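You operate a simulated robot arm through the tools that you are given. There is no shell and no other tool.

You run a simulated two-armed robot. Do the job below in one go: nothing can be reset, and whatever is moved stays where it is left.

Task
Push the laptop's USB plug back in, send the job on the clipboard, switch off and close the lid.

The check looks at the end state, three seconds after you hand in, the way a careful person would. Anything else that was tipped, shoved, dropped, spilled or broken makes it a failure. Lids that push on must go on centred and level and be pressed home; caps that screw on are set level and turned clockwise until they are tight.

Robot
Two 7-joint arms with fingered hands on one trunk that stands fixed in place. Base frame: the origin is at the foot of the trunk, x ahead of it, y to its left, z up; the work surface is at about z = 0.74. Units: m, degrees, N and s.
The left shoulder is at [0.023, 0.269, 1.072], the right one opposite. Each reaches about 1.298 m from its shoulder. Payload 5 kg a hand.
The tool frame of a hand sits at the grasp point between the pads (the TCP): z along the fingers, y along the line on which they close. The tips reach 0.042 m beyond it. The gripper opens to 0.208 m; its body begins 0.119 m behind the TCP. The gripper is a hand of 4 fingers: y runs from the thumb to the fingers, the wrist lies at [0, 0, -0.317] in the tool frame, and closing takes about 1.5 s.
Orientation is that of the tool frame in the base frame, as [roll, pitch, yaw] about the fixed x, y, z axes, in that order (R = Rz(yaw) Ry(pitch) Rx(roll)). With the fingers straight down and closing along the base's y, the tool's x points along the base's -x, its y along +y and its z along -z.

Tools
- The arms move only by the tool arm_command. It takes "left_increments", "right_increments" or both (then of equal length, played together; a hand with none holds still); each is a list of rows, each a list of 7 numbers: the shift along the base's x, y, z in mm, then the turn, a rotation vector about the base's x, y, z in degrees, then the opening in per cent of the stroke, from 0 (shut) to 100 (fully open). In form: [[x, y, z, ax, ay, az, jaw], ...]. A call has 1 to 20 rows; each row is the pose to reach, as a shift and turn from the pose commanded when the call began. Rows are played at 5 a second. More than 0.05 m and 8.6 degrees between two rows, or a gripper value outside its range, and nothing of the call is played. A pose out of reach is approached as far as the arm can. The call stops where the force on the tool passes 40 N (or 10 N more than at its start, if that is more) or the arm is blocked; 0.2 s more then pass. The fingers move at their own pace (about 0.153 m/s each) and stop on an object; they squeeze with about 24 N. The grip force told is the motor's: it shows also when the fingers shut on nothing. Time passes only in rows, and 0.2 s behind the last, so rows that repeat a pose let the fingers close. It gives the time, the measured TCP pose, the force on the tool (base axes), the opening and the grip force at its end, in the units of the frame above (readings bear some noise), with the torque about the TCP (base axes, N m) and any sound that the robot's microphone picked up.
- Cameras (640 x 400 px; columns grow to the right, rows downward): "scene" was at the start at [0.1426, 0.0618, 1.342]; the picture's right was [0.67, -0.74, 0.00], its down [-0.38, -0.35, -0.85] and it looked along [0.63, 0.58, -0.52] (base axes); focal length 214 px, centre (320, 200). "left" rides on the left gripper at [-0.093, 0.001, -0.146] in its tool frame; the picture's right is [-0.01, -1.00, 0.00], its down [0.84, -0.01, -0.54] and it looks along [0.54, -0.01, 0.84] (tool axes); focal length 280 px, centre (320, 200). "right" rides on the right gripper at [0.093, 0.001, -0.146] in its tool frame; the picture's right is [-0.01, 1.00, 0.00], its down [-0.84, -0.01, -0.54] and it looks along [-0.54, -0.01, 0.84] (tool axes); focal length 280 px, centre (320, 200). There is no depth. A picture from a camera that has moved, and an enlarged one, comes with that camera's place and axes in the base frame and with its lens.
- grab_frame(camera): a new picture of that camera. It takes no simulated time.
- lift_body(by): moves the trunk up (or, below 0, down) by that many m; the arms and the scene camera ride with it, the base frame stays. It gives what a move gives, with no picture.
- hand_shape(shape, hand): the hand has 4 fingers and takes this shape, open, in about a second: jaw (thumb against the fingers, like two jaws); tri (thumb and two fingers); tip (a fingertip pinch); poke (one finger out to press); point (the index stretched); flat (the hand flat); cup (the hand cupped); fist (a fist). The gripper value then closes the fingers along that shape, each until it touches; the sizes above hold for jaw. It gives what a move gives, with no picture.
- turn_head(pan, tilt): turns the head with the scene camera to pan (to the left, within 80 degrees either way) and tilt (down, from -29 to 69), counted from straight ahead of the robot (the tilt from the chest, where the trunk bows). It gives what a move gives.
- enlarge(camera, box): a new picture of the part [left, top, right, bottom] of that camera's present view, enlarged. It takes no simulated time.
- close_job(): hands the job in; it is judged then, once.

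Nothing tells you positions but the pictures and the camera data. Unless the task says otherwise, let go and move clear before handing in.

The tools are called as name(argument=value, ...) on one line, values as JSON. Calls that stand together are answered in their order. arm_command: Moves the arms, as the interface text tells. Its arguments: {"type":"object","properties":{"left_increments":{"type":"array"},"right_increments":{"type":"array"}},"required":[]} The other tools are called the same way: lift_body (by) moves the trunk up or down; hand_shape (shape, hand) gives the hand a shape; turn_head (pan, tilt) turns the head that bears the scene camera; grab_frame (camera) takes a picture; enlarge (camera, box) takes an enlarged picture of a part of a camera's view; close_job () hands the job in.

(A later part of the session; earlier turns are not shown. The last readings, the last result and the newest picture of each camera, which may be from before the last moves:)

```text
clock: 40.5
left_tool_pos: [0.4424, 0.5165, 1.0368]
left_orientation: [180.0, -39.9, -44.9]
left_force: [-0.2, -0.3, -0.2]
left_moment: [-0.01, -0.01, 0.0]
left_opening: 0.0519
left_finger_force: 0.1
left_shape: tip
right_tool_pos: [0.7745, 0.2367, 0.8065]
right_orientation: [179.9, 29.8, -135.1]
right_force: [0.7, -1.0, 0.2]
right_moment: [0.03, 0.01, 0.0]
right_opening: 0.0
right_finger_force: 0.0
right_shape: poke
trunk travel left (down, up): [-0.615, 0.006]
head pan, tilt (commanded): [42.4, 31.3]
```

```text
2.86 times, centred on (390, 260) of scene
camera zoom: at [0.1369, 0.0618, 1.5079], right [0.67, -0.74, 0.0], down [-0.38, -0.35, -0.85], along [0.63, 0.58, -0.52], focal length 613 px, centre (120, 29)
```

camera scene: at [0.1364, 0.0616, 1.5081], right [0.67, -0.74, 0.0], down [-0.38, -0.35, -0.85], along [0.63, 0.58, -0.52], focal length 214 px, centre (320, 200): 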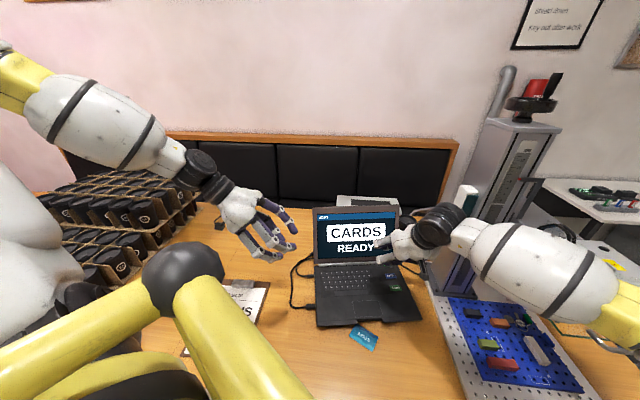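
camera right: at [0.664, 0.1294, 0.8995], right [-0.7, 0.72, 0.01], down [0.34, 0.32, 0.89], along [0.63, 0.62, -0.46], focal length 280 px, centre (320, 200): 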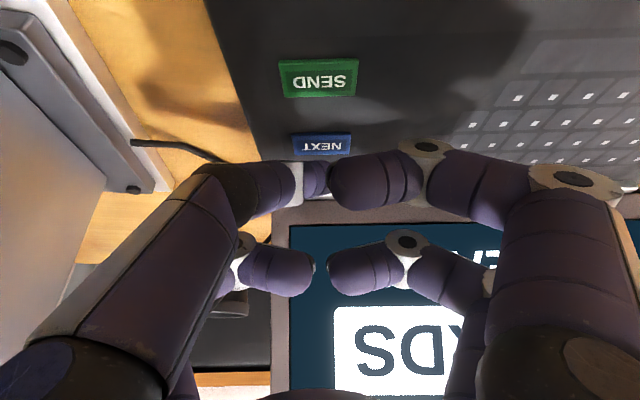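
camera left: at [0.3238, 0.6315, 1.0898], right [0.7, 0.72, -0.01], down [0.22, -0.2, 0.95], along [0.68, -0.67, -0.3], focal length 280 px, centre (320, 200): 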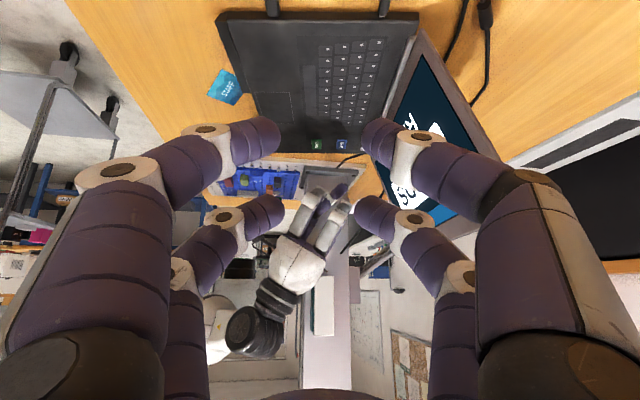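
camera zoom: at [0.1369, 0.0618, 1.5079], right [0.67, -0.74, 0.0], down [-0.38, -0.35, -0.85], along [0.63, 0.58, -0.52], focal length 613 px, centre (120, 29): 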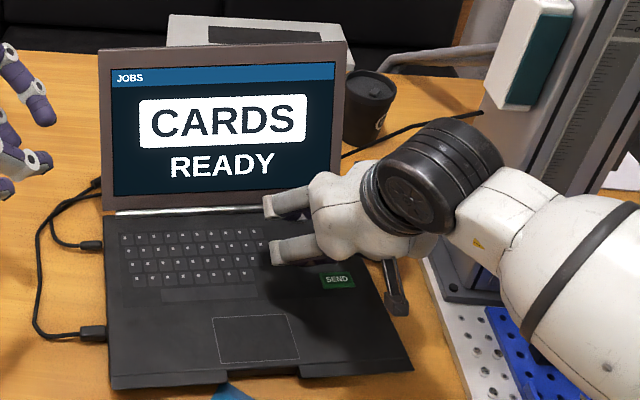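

arm_command(right_increments=[[0, 0, -1, 0, 0, 0, 0], [0, 0, -2, 0, 0, 0, 0], [0, 0, -3, 0, 0, 0, 0], [0, 0, -3, 0, 0, 0, 0]])

enlarge(camera="left", box=[300, 110, 370, 170])

enlarge(camera="scene", box=[300, 190, 480, 330])

```text
clock: 41.5
left_tool_pos: [0.4416, 0.5165, 1.0377]
left_orientation: [-179.9, -40.0, -44.9]
left_force: [-0.7, -0.9, 0.3]
left_moment: [0.01, 0.0, -0.02]
left_opening: 0.0518
left_finger_force: 0.0
left_shape: tip
right_tool_pos: [0.7731, 0.2376, 0.8044]
right_orientation: [179.9, 30.1, -135.1]
right_force: [-0.7, -0.8, 1.5]
right_moment: [0.0, 0.0, 0.01]
right_opening: 0.0
right_finger_force: 0.0
right_shape: poke
trunk travel left (down, up): [-0.615, 0.006]
head pan, tilt (commanded): [42.4, 31.3]
heard: click
```

```text
6.67 times, centred on (335, 140) of left
camera zoom: at [0.3241, 0.6316, 1.0895], right [0.7, 0.72, -0.01], down [0.22, -0.2, 0.95], along [0.68, -0.67, -0.3], focal length 1869 px, centre (220, 600)
```

zoom: 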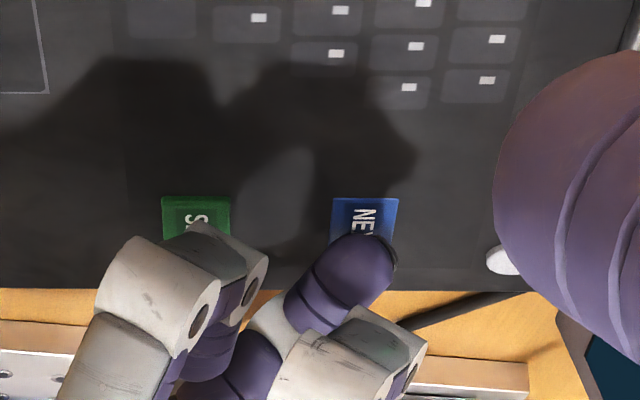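

```text
2.86 times, centred on (390, 260) of scene
camera zoom: at [0.1367, 0.0618, 1.5079], right [0.67, -0.74, 0.0], down [-0.38, -0.35, -0.85], along [0.63, 0.58, -0.52], focal length 613 px, centre (120, 29)
```

zoom: 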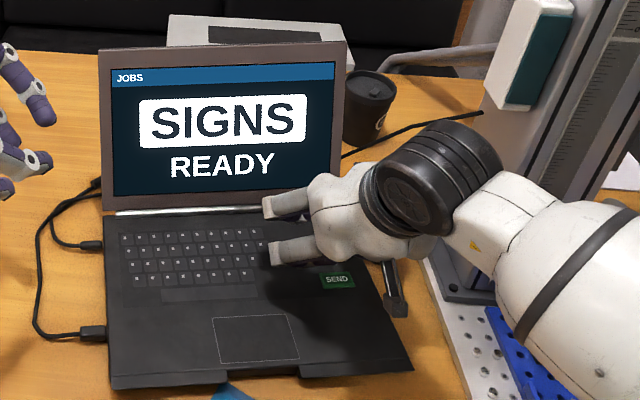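

A click sounded and the screen shows SIGNS / READY, matching the slip. I'll lift and move over SEND.

arm_command(right_increments=[[0, 0, 10, 0, 0, 0, 0], [0, 0, 30, 0, 0, 0, 0], [-10, -10, 40, 0, 0, 0, 0], [-25, -25, 40, 0, 0, 0, 0], [-41.5, -41.5, 40, 0, 0, 0, 0], [-41.5, -41.5, 25, 0, 0, 0, 0], [-41.5, -41.5, 12, 0, 0, 0, 0], [-41.5, -41.5, 12, 0, 0, 0, 0]])

enlarge(camera="left", box=[280, 100, 370, 180])

enlarge(camera="scene", box=[300, 190, 480, 330])

```text
clock: 43.3
left_tool_pos: [0.443, 0.5155, 1.0389]
left_orientation: [-180.0, -40.1, -44.9]
left_force: [-0.8, 0.3, 0.1]
left_moment: [-0.02, -0.03, -0.01]
left_opening: 0.0518
left_finger_force: 0.1
left_shape: tip
right_tool_pos: [0.7323, 0.1944, 0.8161]
right_orientation: [180.0, 30.1, -135.1]
right_force: [-1.2, 0.0, 0.9]
right_moment: [0.01, -0.01, -0.02]
right_opening: 0.0001
right_finger_force: 0.0
right_shape: poke
trunk travel left (down, up): [-0.615, 0.006]
head pan, tilt (commanded): [42.4, 31.3]
```

```text
5.00 times, centred on (325, 140) of left
camera zoom: at [0.324, 0.6317, 1.0895], right [0.7, 0.72, -0.01], down [0.22, -0.2, 0.95], along [0.68, -0.67, -0.3], focal length 1402 px, centre (295, 500)
```

zoom: 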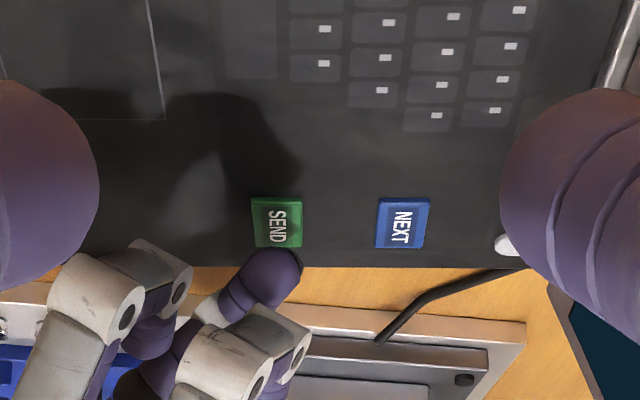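

```text
2.86 times, centred on (390, 260) of scene
camera zoom: at [0.1366, 0.0618, 1.5079], right [0.67, -0.74, 0.0], down [-0.38, -0.35, -0.85], along [0.63, 0.58, -0.52], focal length 613 px, centre (120, 29)
```

zoom: 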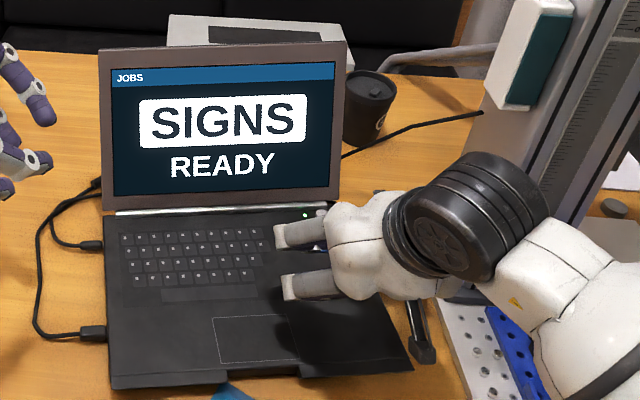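

Lined up over SEND with SIGNS still selected. Pressing now.

arm_command(right_increments=[[0, 0, -6, 0, 0, 0, 0], [0, 0, -10, 0, 0, 0, 0], [0, 0, -11, 0, 0, 0, 0], [0, 0, -12, 0, 0, 0, 0], [0, 0, -12.5, 0, 0, 0, 0]])

enlarge(camera="scene", box=[300, 190, 480, 330])

enlarge(camera="left", box=[280, 100, 370, 180])

```text
clock: 44.5
left_tool_pos: [0.4411, 0.5159, 1.0373]
left_orientation: [-179.9, -40.0, -44.9]
left_force: [0.5, -0.8, -0.4]
left_moment: [0.01, -0.01, -0.03]
left_opening: 0.0519
left_finger_force: 0.0
left_shape: tip
right_tool_pos: [0.7304, 0.1946, 0.8027]
right_orientation: [180.0, 30.0, -135.1]
right_force: [-0.1, -0.5, 3.1]
right_moment: [0.01, 0.0, 0.0]
right_opening: 0.0
right_finger_force: 0.0
right_shape: poke
trunk travel left (down, up): [-0.615, 0.006]
head pan, tilt (commanded): [42.4, 31.3]
heard: click
```

```text
2.86 times, centred on (390, 260) of scene
camera zoom: at [0.1366, 0.0617, 1.508], right [0.67, -0.74, 0.0], down [-0.38, -0.35, -0.85], along [0.63, 0.58, -0.52], focal length 613 px, centre (120, 29)
```

zoom: 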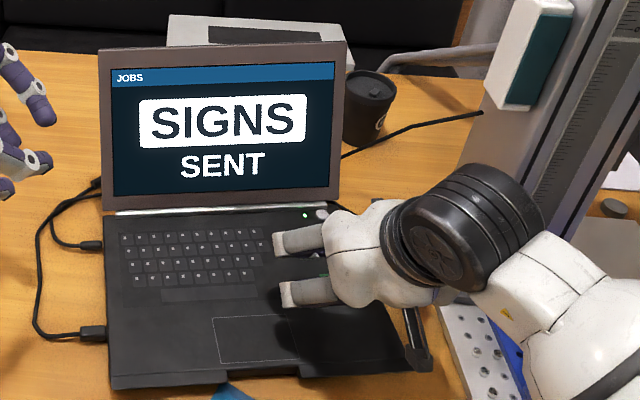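

```text
5.00 times, centred on (325, 140) of left
camera zoom: at [0.3241, 0.6315, 1.0896], right [0.7, 0.72, -0.01], down [0.22, -0.2, 0.95], along [0.68, -0.67, -0.3], focal length 1402 px, centre (295, 500)
```

zoom: 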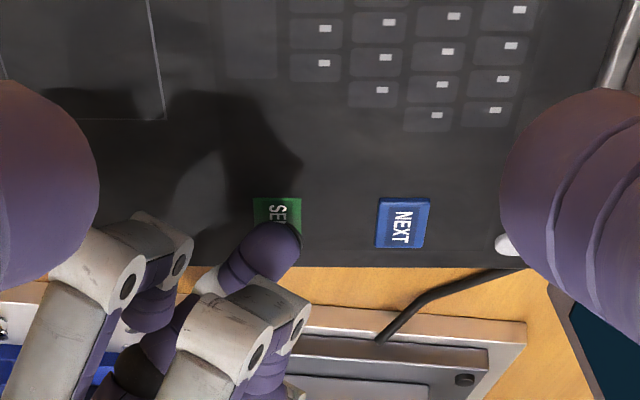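

The screen says SENT. Next I lift and move over the power button, checking clearance to the lid.

arm_command(right_increments=[[0, 0, 10, 0, 0, 0, 0], [0, 0, 35, 0, 0, 0, 0], [24, 17, 45, 0, 0, 0, 0], [48, 34, 45, 0, 0, 0, 0], [72, 51, 45, 0, 0, 0, 0], [94, 66, 45, 0, 0, 0, 0], [94, 66, 35, 0, 0, 0, 0], [94, 66, 35, 0, 0, 0, 0]])

grab_frame(camera="left")

enlarge(camera="left", box=[310, 90, 410, 180])

enlarge(camera="scene", box=[300, 190, 480, 330])

grab_frame(camera="right")

```text
clock: 46.3
left_tool_pos: [0.442, 0.5152, 1.0371]
left_orientation: [179.9, -40.0, -44.8]
left_force: [0.3, 0.5, 0.6]
left_moment: [-0.01, -0.03, -0.01]
left_opening: 0.0519
left_finger_force: 0.0
left_shape: tip
right_tool_pos: [0.8268, 0.2599, 0.8385]
right_orientation: [180.0, 30.0, -135.1]
right_force: [-0.9, -0.2, 0.6]
right_moment: [-0.01, -0.02, 0.0]
right_opening: 0.0
right_finger_force: 0.2
right_shape: poke
trunk travel left (down, up): [-0.615, 0.006]
head pan, tilt (commanded): [42.4, 31.3]
```

```text
taken
camera left: at [0.324, 0.6318, 1.0894], right [0.7, 0.72, -0.01], down [0.22, -0.2, 0.95], along [0.68, -0.67, -0.3], focal length 280 px, centre (320, 200)
```

left: 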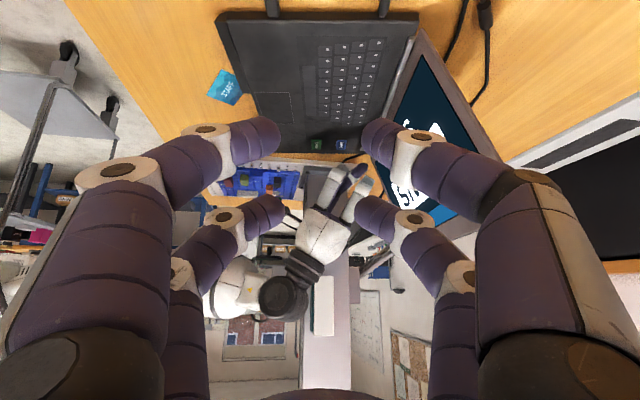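

```text
4.44 times, centred on (360, 135) of left
camera zoom: at [0.324, 0.6318, 1.0894], right [0.7, 0.72, -0.01], down [0.22, -0.2, 0.95], along [0.68, -0.67, -0.3], focal length 1246 px, centre (142, 489)
```

zoom: 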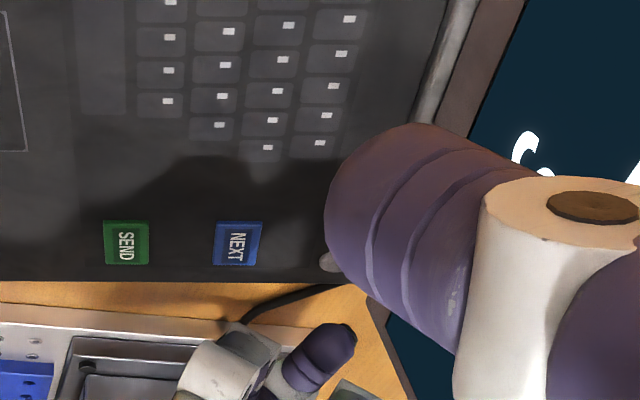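

```text
2.86 times, centred on (390, 260) of scene
camera zoom: at [0.1367, 0.062, 1.5079], right [0.67, -0.74, 0.0], down [-0.38, -0.35, -0.85], along [0.63, 0.58, -0.52], focal length 613 px, centre (120, 29)
```

zoom: 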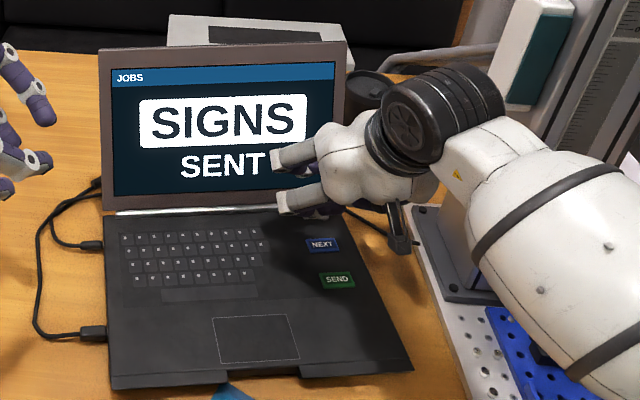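

```text
taken
camera right: at [0.7161, 0.1543, 0.9176], right [-0.7, 0.72, 0.01], down [0.34, 0.32, 0.89], along [0.63, 0.62, -0.46], focal length 280 px, centre (320, 200)
```

right: 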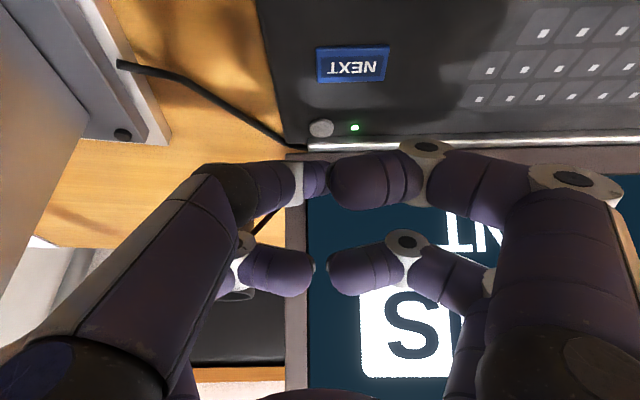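

The right camera puts the power button at about f=0.398, s=0.786, within 3 mm of under my fingertip, and the folded fingers clear the lid by several centimetres. Descending and pressing it.

arm_command(right_increments=[[-0.5, 1.5, -12, 0, 0, 0, 0], [-1, 2, -22, 0, 0, 0, 0], [-1, 2, -28, 0, 0, 0, 0], [-1, 2, -30, 0, 0, 0, 0], [-1, 2, -31, 0, 0, 0, 0]])

enlarge(camera="scene", box=[300, 190, 480, 330])

enlarge(camera="right", box=[270, 100, 370, 220])

```text
clock: 47.5
left_tool_pos: [0.4434, 0.5153, 1.0384]
left_orientation: [180.0, -40.0, -45.0]
left_force: [0.4, 1.1, -0.2]
left_moment: [0.02, -0.01, 0.01]
left_opening: 0.0519
left_finger_force: 0.0
left_shape: tip
right_tool_pos: [0.8253, 0.2635, 0.8063]
right_orientation: [179.8, 30.0, -135.2]
right_force: [0.4, 0.5, 0.8]
right_moment: [0.02, -0.03, -0.05]
right_opening: 0.0001
right_finger_force: 0.1
right_shape: poke
trunk travel left (down, up): [-0.615, 0.006]
head pan, tilt (commanded): [42.4, 31.3]
```

```text
2.86 times, centred on (390, 260) of scene
camera zoom: at [0.1368, 0.0618, 1.5079], right [0.67, -0.74, 0.0], down [-0.38, -0.35, -0.85], along [0.63, 0.58, -0.52], focal length 613 px, centre (120, 29)
```

zoom: 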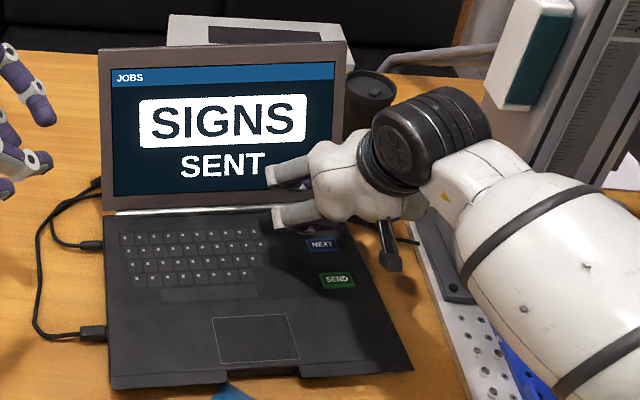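

```text
3.33 times, centred on (320, 160) of right
camera zoom: at [0.7153, 0.1566, 0.8855], right [-0.7, 0.72, 0.01], down [0.34, 0.32, 0.89], along [0.63, 0.62, -0.46], focal length 935 px, centre (320, 333)
```

zoom: 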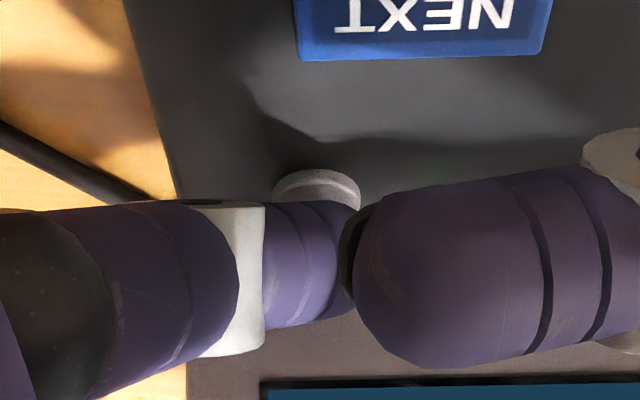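

arm_command(right_increments=[[0, 0, -1, 0, 0, 0, 0], [0, 0, -2, 0, 0, 0, 0], [0, 0, -3, 0, 0, 0, 0], [0, 0, -4, 0, 0, 0, 0]])

enlarge(camera="scene", box=[300, 190, 480, 330])

enlarge(camera="right", box=[270, 100, 370, 220])

```text
clock: 48.5
left_tool_pos: [0.4429, 0.5157, 1.0365]
left_orientation: [-180.0, -39.9, -44.9]
left_force: [-0.5, -0.1, 0.6]
left_moment: [0.02, -0.01, -0.01]
left_opening: 0.0518
left_finger_force: 0.0
left_shape: tip
right_tool_pos: [0.8261, 0.2637, 0.803]
right_orientation: [179.9, 30.1, -135.1]
right_force: [-0.6, 0.4, 1.6]
right_moment: [0.02, -0.09, -0.03]
right_opening: 0.0
right_finger_force: 0.1
right_shape: poke
trunk travel left (down, up): [-0.615, 0.006]
head pan, tilt (commanded): [42.4, 31.3]
heard: click
```

```text
2.86 times, centred on (390, 260) of scene
camera zoom: at [0.1366, 0.0618, 1.508], right [0.67, -0.74, 0.0], down [-0.38, -0.35, -0.85], along [0.63, 0.58, -0.52], focal length 613 px, centre (120, 29)
```

zoom: 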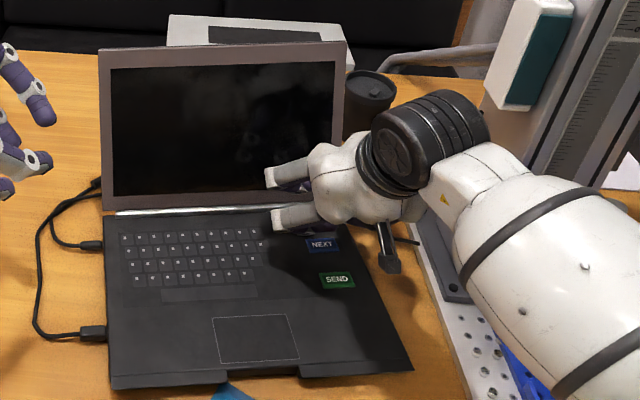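

```text
3.33 times, centred on (320, 160) of right
camera zoom: at [0.7151, 0.1568, 0.8817], right [-0.7, 0.72, 0.01], down [0.34, 0.32, 0.89], along [0.63, 0.62, -0.46], focal length 935 px, centre (320, 333)
```

zoom: 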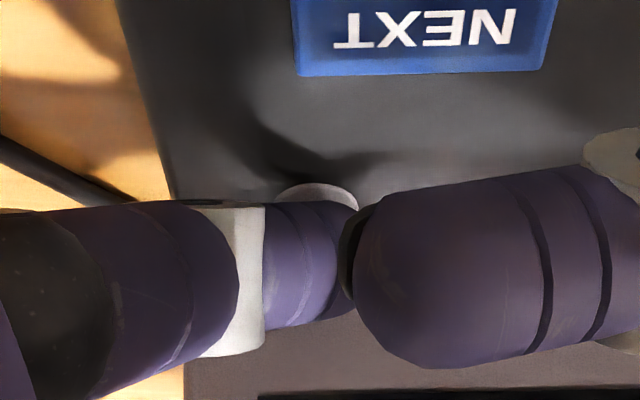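

The click came and the screen went dark: it is off. I'll lift the right hand away and back, then prepare the left hand to close the lid.

arm_command(right_increments=[[0, 0, 12, 0, 0, 0, 0], [0, 0, 40, 0, 0, 0, 0], [-15, -15, 70, 0, 0, 0, 0], [-40, -35, 100, 0, 0, 0, 0], [-70, -55, 130, 0, 0, 0, 0], [-100, -80, 160, 0, 0, 0, 0], [-130, -105, 190, 0, 0, 0, 0], [-160, -130, 220, 0, 0, 0, 0], [-190, -155, 250, 0, 0, 0, 0], [-215, -180, 280, 0, 0, 0, 0]])

grab_frame(camera="scene")

enlarge(camera="scene", box=[270, 180, 450, 330])

```text
clock: 50.7
left_tool_pos: [0.4422, 0.5155, 1.0383]
left_orientation: [-179.9, -40.0, -44.9]
left_force: [0.0, 0.4, -0.8]
left_moment: [0.07, -0.03, 0.01]
left_opening: 0.0523
left_finger_force: 0.0
left_shape: tip
right_tool_pos: [0.6086, 0.084, 1.0829]
right_orientation: [179.9, 30.1, -135.0]
right_force: [-0.1, 0.5, 0.4]
right_moment: [0.05, -0.01, 0.0]
right_opening: 0.0001
right_finger_force: 0.1
right_shape: poke
trunk travel left (down, up): [-0.615, 0.006]
head pan, tilt (commanded): [42.4, 31.3]
```

```text
taken
camera scene: at [0.1363, 0.0612, 1.5081], right [0.67, -0.74, 0.0], down [-0.38, -0.35, -0.85], along [0.63, 0.58, -0.52], focal length 214 px, centre (320, 200)
```

scene: 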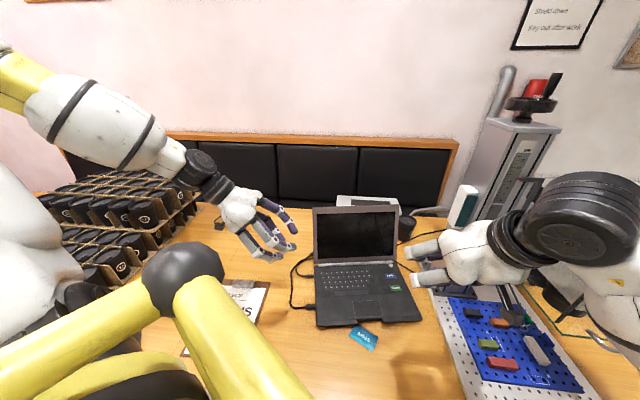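

```text
2.67 times, centred on (360, 255) of scene
camera zoom: at [0.1363, 0.0612, 1.5081], right [0.67, -0.74, 0.0], down [-0.38, -0.35, -0.85], along [0.63, 0.58, -0.52], focal length 572 px, centre (213, 53)
```

zoom: 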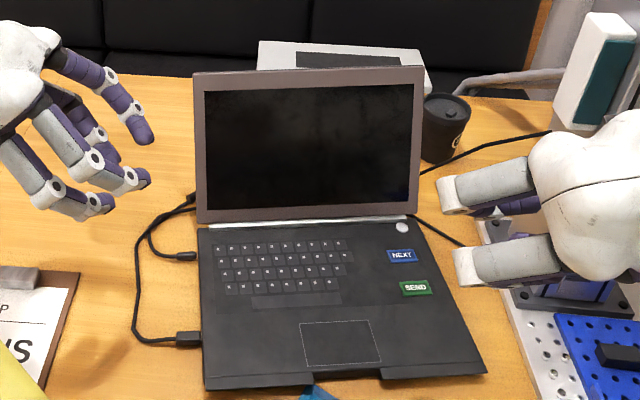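

Everything at the laptop looks right: plug in, screen dark. Now I raise the left hand and straighten it.

arm_command(left_increments=[[5, 0, 35, 0, 0, 0, 25], [15, 0, 70, 4, 4, 0, 25], [30, 0, 105, 9, 9, 0, 25], [45, -5, 140, 14, 14, 0, 25], [60, -5, 175, 19, 19, 0, 25], [75, -10, 205, 24, 24, 0, 25], [90, -10, 235, 28.3, 28.3, 0, 25], [100, -15, 260, 28.3, 28.3, 0, 25], [100, -15, 260, 28.3, 28.3, 0, 25]])

hand_shape(hand="left", shape="poke")

grab_frame(camera="scene")

```text
clock: 52.7
left_tool_pos: [0.5421, 0.4993, 1.2963]
left_orientation: [-179.9, 0.1, -45.0]
left_force: [0.3, -1.0, -0.9]
left_moment: [-0.02, 0.04, -0.01]
left_opening: 0.0519
left_finger_force: 0.1
left_shape: tip
right_tool_pos: [0.6092, 0.0848, 1.0823]
right_orientation: [179.8, 29.9, -135.2]
right_force: [0.7, -0.4, -0.3]
right_moment: [0.0, 0.02, 0.0]
right_opening: 0.0
right_finger_force: 0.0
right_shape: poke
trunk travel left (down, up): [-0.615, 0.006]
head pan, tilt (commanded): [42.4, 31.3]
```

```text
clock: 53.6
left_tool_pos: [0.5436, 0.4983, 1.2965]
left_orientation: [-179.9, 0.0, -44.8]
left_force: [0.6, -0.3, -1.0]
left_moment: [0.0, -0.02, -0.02]
left_opening: 0.0
left_finger_force: 0.1
left_shape: poke
right_tool_pos: [0.6101, 0.0845, 1.0839]
right_orientation: [179.9, 30.0, -135.1]
right_force: [0.2, 0.8, 0.9]
right_moment: [0.0, 0.0, 0.01]
right_opening: 0.0
right_finger_force: 0.0
right_shape: poke
trunk travel left (down, up): [-0.615, 0.006]
head pan, tilt (commanded): [42.4, 31.3]
```

```text
taken
camera scene: at [0.1367, 0.0618, 1.5079], right [0.67, -0.74, 0.0], down [-0.38, -0.35, -0.85], along [0.63, 0.58, -0.52], focal length 214 px, centre (320, 200)
```

scene: 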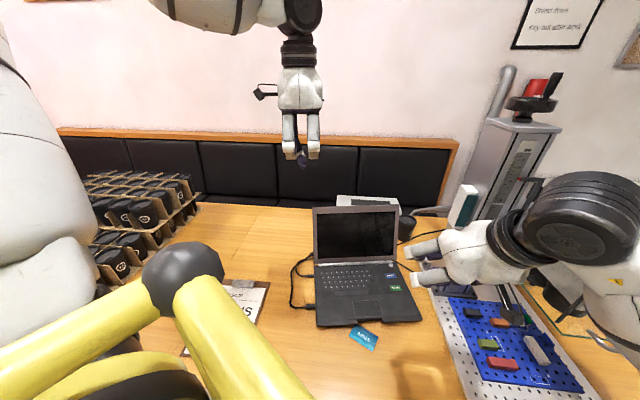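

The left hand's poke finger is extended along its axis. I'll move the right hand well out of the way while the left hand turns square and travels high over to behind the lid.

arm_command(left_increments=[[26, 0, 0, 0, 0, -8.2, 0], [53, -2, 0, 0, 0, -16.4, 0], [80, -3, 0, 0, 0, -24.6, 0], [106, -4, 0, 0, 0, -32.8, 0], [133, -5, 0, 0, 0, -41, 0], [160, -7, 0, 0, 0, -49.2, 0], [186, -8, 0, 0, 0, -57.4, 0], [213, -9, 0, 0, 0, -65.6, 0], [240, -10, 0, 0, 0, -73.8, 0], [266, -11, 0, 0, 0, -82, 0], [293, -12, 0, 0, 0, -90, 0], [293, -12, 0, 0, 0, -90, 0]], right_increments=[[-9, -20, 14, 0, 0, 0, 0], [-18, -40, 28, 0, 0, 0, 0], [-27, -60, 42, 0, 0, 0, 0], [-36, -80, 56, 0, 0, 0, 0], [-45, -100, 70, 0, 0, 0, 0], [-54, -120, 84, 0, 0, 0, 0], [-63, -140, 98, 0, 0, 0, 0], [-72, -160, 112, 0, 0, 0, 0], [-81, -180, 126, 0, 0, 0, 0], [-90, -200, 140, 0, 0, 0, 0], [-100, -220, 150, 0, 0, 0, 0], [-100, -220, 150, 0, 0, 0, 0]])

grab_frame(camera="scene")

grab_frame(camera="left")

```text
clock: 56.2
left_tool_pos: [0.8369, 0.4897, 1.3005]
left_orientation: [-179.7, 0.1, -135.0]
left_force: [-1.2, -1.4, 1.0]
left_moment: [0.04, -0.23, 0.01]
left_opening: 0.0003
left_finger_force: 0.0
left_shape: poke
right_tool_pos: [0.5095, -0.136, 1.2348]
right_orientation: [-180.0, 30.1, -135.0]
right_force: [-0.9, 0.3, 0.2]
right_moment: [-0.03, -0.17, -0.05]
right_opening: 0.0
right_finger_force: 0.1
right_shape: poke
trunk travel left (down, up): [-0.615, 0.006]
head pan, tilt (commanded): [42.4, 31.3]
```

```text
taken
camera scene: at [0.1346, 0.0619, 1.5083], right [0.68, -0.74, 0.0], down [-0.38, -0.35, -0.85], along [0.63, 0.58, -0.52], focal length 214 px, centre (320, 200)
```

scene: 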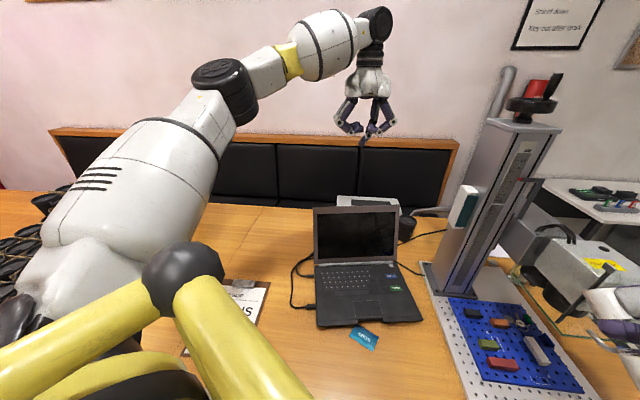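

```text
taken
camera left: at [0.8999, 0.5563, 1.4455], right [0.72, -0.7, 0.0], down [-0.59, -0.61, 0.54], along [-0.37, -0.39, -0.84], focal length 280 px, centre (320, 200)
```

left: 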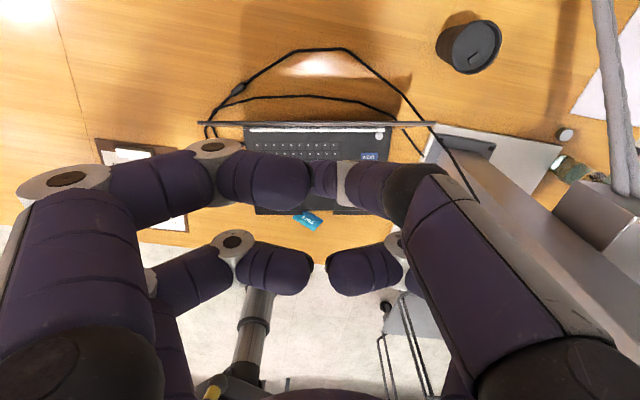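

The left camera looks down the lid edge-on: its top edge is at s≈0.89 and the finger is behind it at s≈0.938, centred. Lowering the finger behind the lid.

arm_command(left_increments=[[0, 0, -40, 0, 0, 0, 0], [0, 0, -80, 0, 0, 0, 0], [0, 0, -120, 0, 0, 0, 0], [0, 0, -160, 0, 0, 0, 0], [0, 0, -200, 0, 0, 0, 0], [0, 0, -235, 0, 0, 0, 0], [0, 0, -255, 0, 0, 0, 0], [0, 0, -265, 0, 0, 0, 0], [0, 0, -265, 0, 0, 0, 0]])

grab_frame(camera="scene")

grab_frame(camera="left")

enlarge(camera="scene", box=[280, 120, 440, 340])

```text
clock: 58.2
left_tool_pos: [0.8372, 0.4858, 1.0336]
left_orientation: [-179.9, 0.1, -134.8]
left_force: [0.1, 0.2, 0.0]
left_moment: [0.0, -0.05, 0.0]
left_opening: 0.0
left_finger_force: 0.1
left_shape: poke
right_tool_pos: [0.51, -0.1373, 1.2326]
right_orientation: [179.9, 29.9, -135.1]
right_force: [-0.1, 0.2, 0.4]
right_moment: [0.02, -0.05, 0.0]
right_opening: 0.0
right_finger_force: 0.1
right_shape: poke
trunk travel left (down, up): [-0.615, 0.006]
head pan, tilt (commanded): [42.4, 31.3]
```

```text
taken
camera scene: at [0.1365, 0.0618, 1.508], right [0.67, -0.74, 0.0], down [-0.38, -0.35, -0.85], along [0.63, 0.58, -0.52], focal length 214 px, centre (320, 200)
```

scene: 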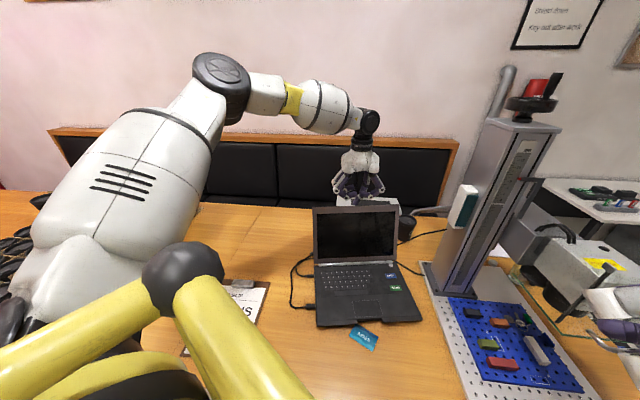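

```text
taken
camera left: at [0.9014, 0.5537, 1.1796], right [0.72, -0.7, 0.0], down [-0.59, -0.6, 0.54], along [-0.37, -0.39, -0.84], focal length 280 px, centre (320, 200)
```

left: 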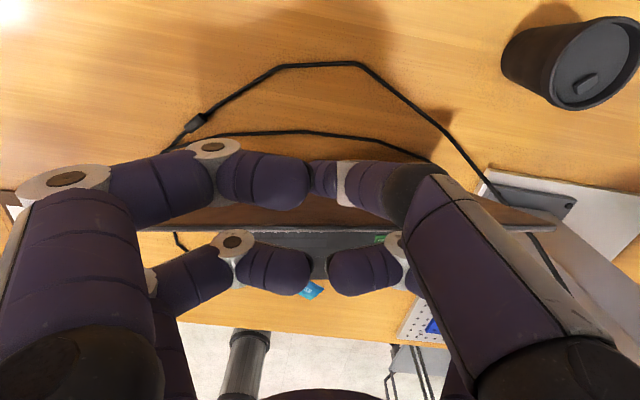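

```text
1.82 times, centred on (360, 230) of scene
camera zoom: at [0.1365, 0.0618, 1.508], right [0.67, -0.74, 0.0], down [-0.38, -0.35, -0.85], along [0.63, 0.58, -0.52], focal length 390 px, centre (247, 146)
```

zoom: 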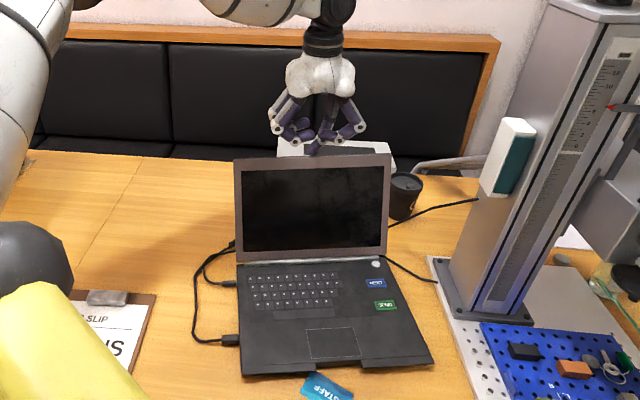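

The finger is behind the lid with a couple of centimetres of overlap. I'll pull the lid forward slowly and watch that only the lid moves.

arm_command(left_increments=[[-10, -10, -1, 0, 0, 0, 0], [-18, -18, -2, 0, 0, 0, 0], [-25, -25, -3, 0, 0, 0, 0], [-32, -32, -3, 0, 0, 0, 0], [-39, -39, -3, 0, 0, 0, 0], [-46, -46, -3, 0, 0, 0, 0], [-53, -53, -3, 0, 0, 0, 0]])

enlarge(camera="scene", box=[280, 120, 440, 340])

grab_frame(camera="left")

```text
clock: 59.8
left_tool_pos: [0.7845, 0.4338, 1.0297]
left_orientation: [-179.9, 0.1, -134.9]
left_force: [1.7, 2.1, 1.4]
left_moment: [0.06, -0.04, 0.03]
left_opening: 0.0001
left_finger_force: 0.1
left_shape: poke
right_tool_pos: [0.5104, -0.1363, 1.2327]
right_orientation: [179.9, 30.0, -135.1]
right_force: [1.1, -0.6, 0.8]
right_moment: [0.03, 0.01, -0.03]
right_opening: 0.0002
right_finger_force: 0.2
right_shape: poke
trunk travel left (down, up): [-0.615, 0.006]
head pan, tilt (commanded): [42.4, 31.3]
```

```text
1.82 times, centred on (360, 230) of scene
camera zoom: at [0.1367, 0.0618, 1.508], right [0.67, -0.74, 0.0], down [-0.38, -0.35, -0.85], along [0.63, 0.58, -0.52], focal length 390 px, centre (247, 146)
```

zoom: 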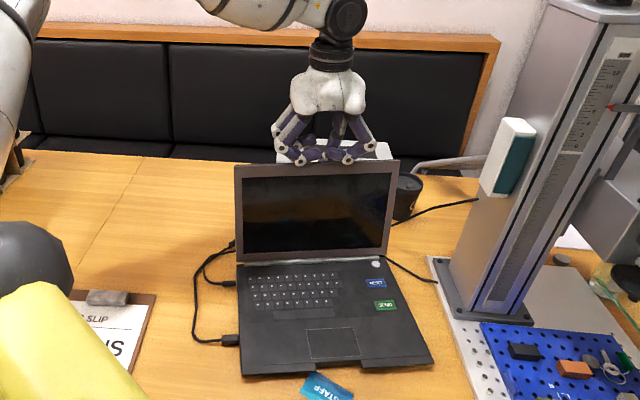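

```text
taken
camera left: at [0.8489, 0.5008, 1.176], right [0.72, -0.7, 0.0], down [-0.59, -0.6, 0.54], along [-0.37, -0.39, -0.84], focal length 280 px, centre (320, 200)
```

left: 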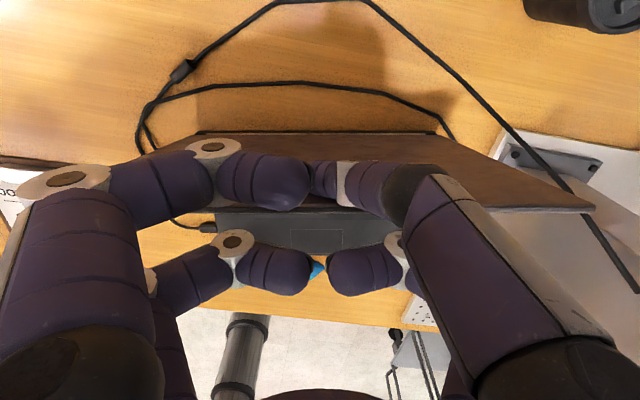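

The lid follows with under 3 N and the base stays put. Continuing along the arc.

arm_command(left_increments=[[-12, -12, -0.6, 0, 0, 0, 0], [-25, -25, 0, 0, 0, 0, 0], [-38.5, -38.5, -0.6, 0, 0, 0, 0], [-53, -53, -2, 0, 0, 0, 0], [-65.5, -65.5, -6.6, 0, 0, 0, 0], [-79, -79, -13.4, 0, 0, 0, 0], [-91, -91, -21.6, 0, 0, 0, 0], [-103, -103, -30.6, 0, 0, 0, 0]])

enlarge(camera="scene", box=[280, 120, 440, 340])

grab_frame(camera="left")

```text
clock: 61.6
left_tool_pos: [0.6805, 0.3312, 0.9967]
left_orientation: [-180.0, 0.0, -134.9]
left_force: [0.3, 0.6, -0.4]
left_moment: [0.02, 0.04, -0.01]
left_opening: 0.0002
left_finger_force: 0.1
left_shape: poke
right_tool_pos: [0.5111, -0.1373, 1.2343]
right_orientation: [179.9, 30.1, -135.1]
right_force: [0.0, -0.3, -0.9]
right_moment: [-0.02, 0.02, 0.03]
right_opening: 0.0
right_finger_force: 0.0
right_shape: poke
trunk travel left (down, up): [-0.615, 0.006]
head pan, tilt (commanded): [42.4, 31.3]
```

```text
1.82 times, centred on (360, 230) of scene
camera zoom: at [0.1369, 0.0617, 1.5079], right [0.67, -0.74, 0.0], down [-0.38, -0.35, -0.85], along [0.63, 0.58, -0.52], focal length 390 px, centre (247, 146)
```

zoom: 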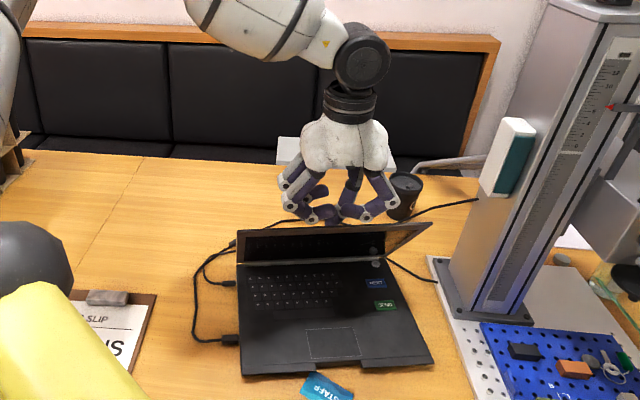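

```text
taken
camera left: at [0.7453, 0.3983, 1.1442], right [0.72, -0.7, 0.0], down [-0.59, -0.6, 0.54], along [-0.37, -0.39, -0.84], focal length 280 px, centre (320, 200)
```

left: 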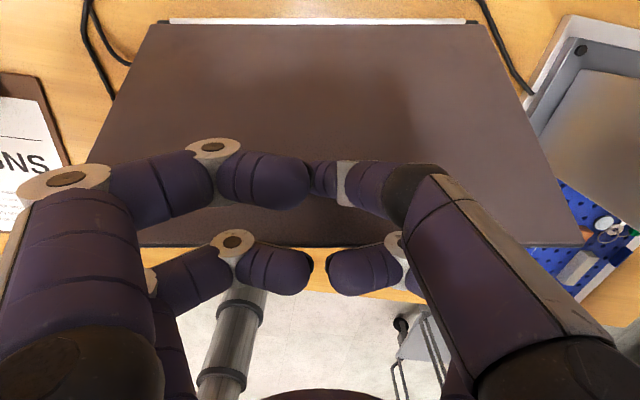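

The lid is over the halfway point and still follows gently. Continuing down the arc.

arm_command(left_increments=[[-10, -10, -11, 0, 0, 0, 0], [-20.7, -20.7, -22.4, 0, 0, 0, 0], [-31, -31, -34, 0, 0, 0, 0], [-40.8, -40.8, -45.8, 0, 0, 0, 0], [-49.5, -49.5, -60, 0, 0, 0, 0], [-57.7, -57.7, -73.7, 0, 0, 0, 0], [-64.7, -64.7, -89, 0, 0, 0, 0], [-70.9, -70.9, -105.4, 0, 0, 0, 0]])

enlarge(camera="scene", box=[280, 120, 440, 340])

grab_frame(camera="left")

```text
clock: 63.4
left_tool_pos: [0.6093, 0.2607, 0.8927]
left_orientation: [-180.0, -0.1, -134.9]
left_force: [-0.2, 0.8, -0.5]
left_moment: [-0.01, 0.01, 0.03]
left_opening: 0.0
left_finger_force: 0.0
left_shape: poke
right_tool_pos: [0.5115, -0.1362, 1.2325]
right_orientation: [179.9, 30.0, -135.1]
right_force: [0.5, 0.0, 1.2]
right_moment: [-0.06, 0.02, 0.01]
right_opening: 0.0
right_finger_force: 0.0
right_shape: poke
trunk travel left (down, up): [-0.615, 0.006]
head pan, tilt (commanded): [42.4, 31.3]
```

```text
1.82 times, centred on (360, 230) of scene
camera zoom: at [0.137, 0.0619, 1.5079], right [0.67, -0.74, 0.0], down [-0.38, -0.35, -0.85], along [0.63, 0.58, -0.52], focal length 390 px, centre (247, 146)
```

zoom: 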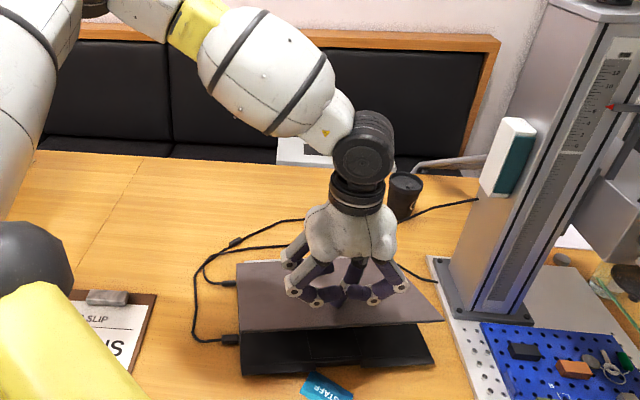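

```text
taken
camera left: at [0.6742, 0.3288, 1.0398], right [0.72, -0.7, 0.0], down [-0.59, -0.6, 0.54], along [-0.37, -0.39, -0.84], focal length 280 px, centre (320, 200)
```

left: 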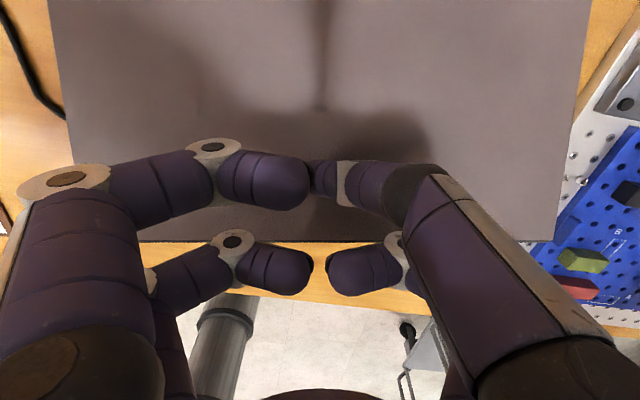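

The lid is nearly down. I'll follow it the rest of the way and feel for it seating.

arm_command(left_increments=[[-3, -3, -9, 0, 0, 0, 0], [-5, -5, -17, 0, 0, 0, 0], [-7, -7, -26, 0, 0, 0, 0], [-9, -9, -34, 0, 0, 0, 0], [-10.5, -10.5, -43, 0, 0, 0, 0], [-12, -12, -52, 0, 0, 0, 0], [-13, -13, -58, 0, 0, 0, 0]])

enlarge(camera="scene", box=[280, 200, 440, 340])

grab_frame(camera="left")

```text
clock: 65.0
left_tool_pos: [0.5971, 0.2479, 0.8354]
left_orientation: [-179.9, 0.0, -134.9]
left_force: [-0.1, 0.5, -0.1]
left_moment: [-0.01, 0.04, -0.01]
left_opening: 0.0
left_finger_force: 0.0
left_shape: poke
right_tool_pos: [0.5107, -0.1364, 1.2328]
right_orientation: [179.9, 30.0, -135.0]
right_force: [0.0, -0.1, 0.8]
right_moment: [0.0, 0.03, -0.01]
right_opening: 0.0
right_finger_force: 0.2
right_shape: poke
trunk travel left (down, up): [-0.615, 0.006]
head pan, tilt (commanded): [42.4, 31.3]
```

```text
2.86 times, centred on (360, 270) of scene
camera zoom: at [0.137, 0.0619, 1.5079], right [0.67, -0.74, 0.0], down [-0.38, -0.35, -0.85], along [0.63, 0.58, -0.52], focal length 613 px, centre (206, 0)
```

zoom: 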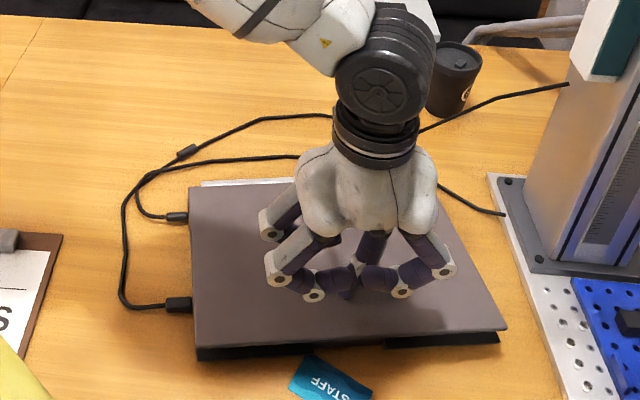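

```text
taken
camera left: at [0.6617, 0.3148, 0.9812], right [0.72, -0.7, 0.0], down [-0.59, -0.6, 0.54], along [-0.37, -0.39, -0.84], focal length 280 px, centre (320, 200)
```

left: 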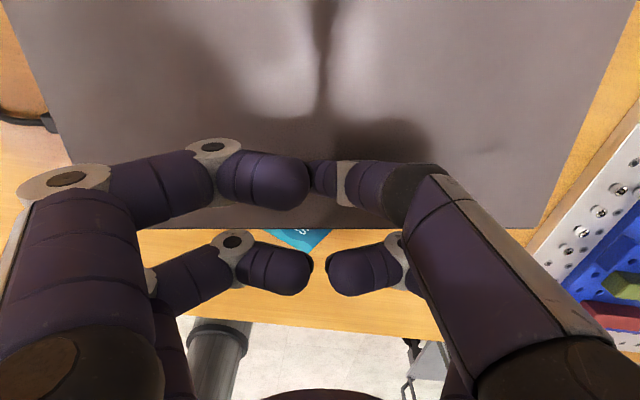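

arm_command(left_increments=[[0, 0, -4, 0, 0, 0, 0], [-0.5, -0.5, -8, 0, 0, 0, 0], [-0.8, -0.8, -11, 0, 0, 0, 0], [-0.8, -0.8, -13, 0, 0, 0, 0], [-0.8, -0.8, -14, 0, 0, 0, 0]])

enlarge(camera="scene", box=[280, 200, 440, 340])

```text
clock: 66.2
left_tool_pos: [0.5944, 0.2466, 0.8218]
left_orientation: [-179.8, 0.0, -134.9]
left_force: [0.6, -0.4, 0.4]
left_moment: [-0.01, -0.02, 0.01]
left_opening: 0.0
left_finger_force: 0.2
left_shape: poke
right_tool_pos: [0.5105, -0.1352, 1.2324]
right_orientation: [179.8, 29.9, -135.1]
right_force: [0.0, -0.1, -0.2]
right_moment: [0.01, 0.03, -0.01]
right_opening: 0.0001
right_finger_force: 0.0
right_shape: poke
trunk travel left (down, up): [-0.615, 0.006]
head pan, tilt (commanded): [42.4, 31.3]
```

```text
2.86 times, centred on (360, 270) of scene
camera zoom: at [0.1368, 0.0618, 1.5079], right [0.67, -0.74, 0.0], down [-0.38, -0.35, -0.85], along [0.63, 0.58, -0.52], focal length 613 px, centre (206, 0)
```

zoom: 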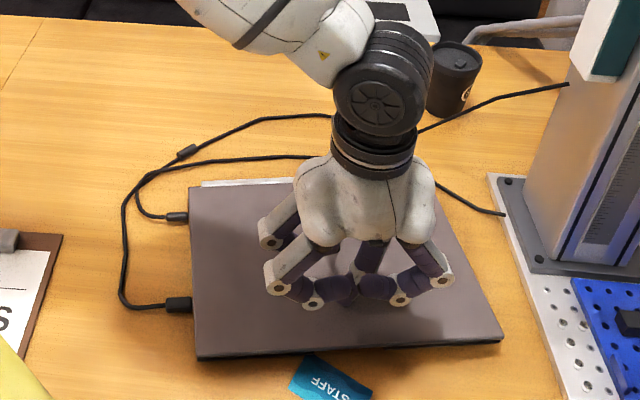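

Almost shut; pressing on in small steps until I feel it stop.

arm_command(left_increments=[[0, 0, -2, 0, 0, 0, 0], [0, 0, -3, 0, 0, 0, 0], [0, 0, -4, 0, 0, 0, 0], [0, 0, -5, 0, 0, 0, 0], [0, 0, -5, 0, 0, 0, 0]])

enlarge(camera="scene", box=[280, 200, 440, 340])

```text
clock: 67.4
left_tool_pos: [0.5951, 0.2496, 0.82]
left_orientation: [-179.8, 0.0, -134.9]
left_force: [0.5, -0.2, 0.8]
left_moment: [0.03, -0.01, 0.04]
left_opening: 0.0
left_finger_force: 0.0
left_shape: poke
right_tool_pos: [0.5104, -0.1361, 1.2327]
right_orientation: [179.9, 30.1, -135.2]
right_force: [0.5, 0.3, 0.4]
right_moment: [0.0, 0.01, -0.01]
right_opening: 0.0002
right_finger_force: 0.0
right_shape: poke
trunk travel left (down, up): [-0.615, 0.006]
head pan, tilt (commanded): [42.4, 31.3]
```

```text
2.86 times, centred on (360, 270) of scene
camera zoom: at [0.1368, 0.0618, 1.5079], right [0.67, -0.74, 0.0], down [-0.38, -0.35, -0.85], along [0.63, 0.58, -0.52], focal length 613 px, centre (206, 0)
```

zoom: 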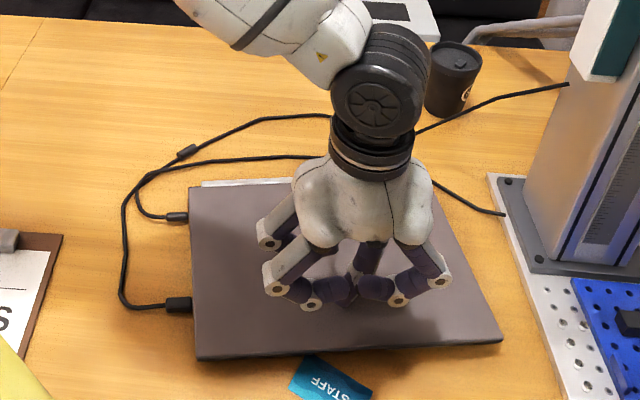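

arm_command(left_increments=[[0, 0, -1, 0, 0, 0, 0], [0, 0, -2, 0, 0, 0, 0], [0, 0, -3, 0, 0, 0, 0], [0, 0, -3, 0, 0, 0, 0]])

enlarge(camera="scene", box=[310, 290, 430, 340])

```text
clock: 68.4
left_tool_pos: [0.5944, 0.2497, 0.819]
left_orientation: [-179.7, 0.1, -134.8]
left_force: [5.7, -0.8, 18.6]
left_moment: [0.05, -0.24, 0.03]
left_opening: 0.0
left_finger_force: 0.1
left_shape: poke
left hand out of reach, approached as far as the arm can: row 1, 2, 3, 4
right_tool_pos: [0.5101, -0.1364, 1.2331]
right_orientation: [179.9, 30.0, -135.2]
right_force: [-0.8, -0.6, -0.3]
right_moment: [-0.02, 0.01, 0.01]
right_opening: 0.0
right_finger_force: 0.0
right_shape: poke
trunk travel left (down, up): [-0.615, 0.006]
head pan, tilt (commanded): [42.4, 31.3]
```

```text
5.33 times, centred on (370, 315) of scene
camera zoom: at [0.1362, 0.0615, 1.5081], right [0.67, -0.74, 0.0], down [-0.38, -0.35, -0.85], along [0.63, 0.58, -0.52], focal length 1144 px, centre (53, -413)
```

zoom: 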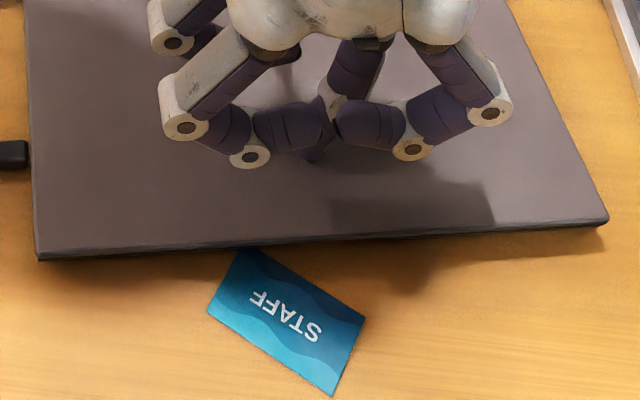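

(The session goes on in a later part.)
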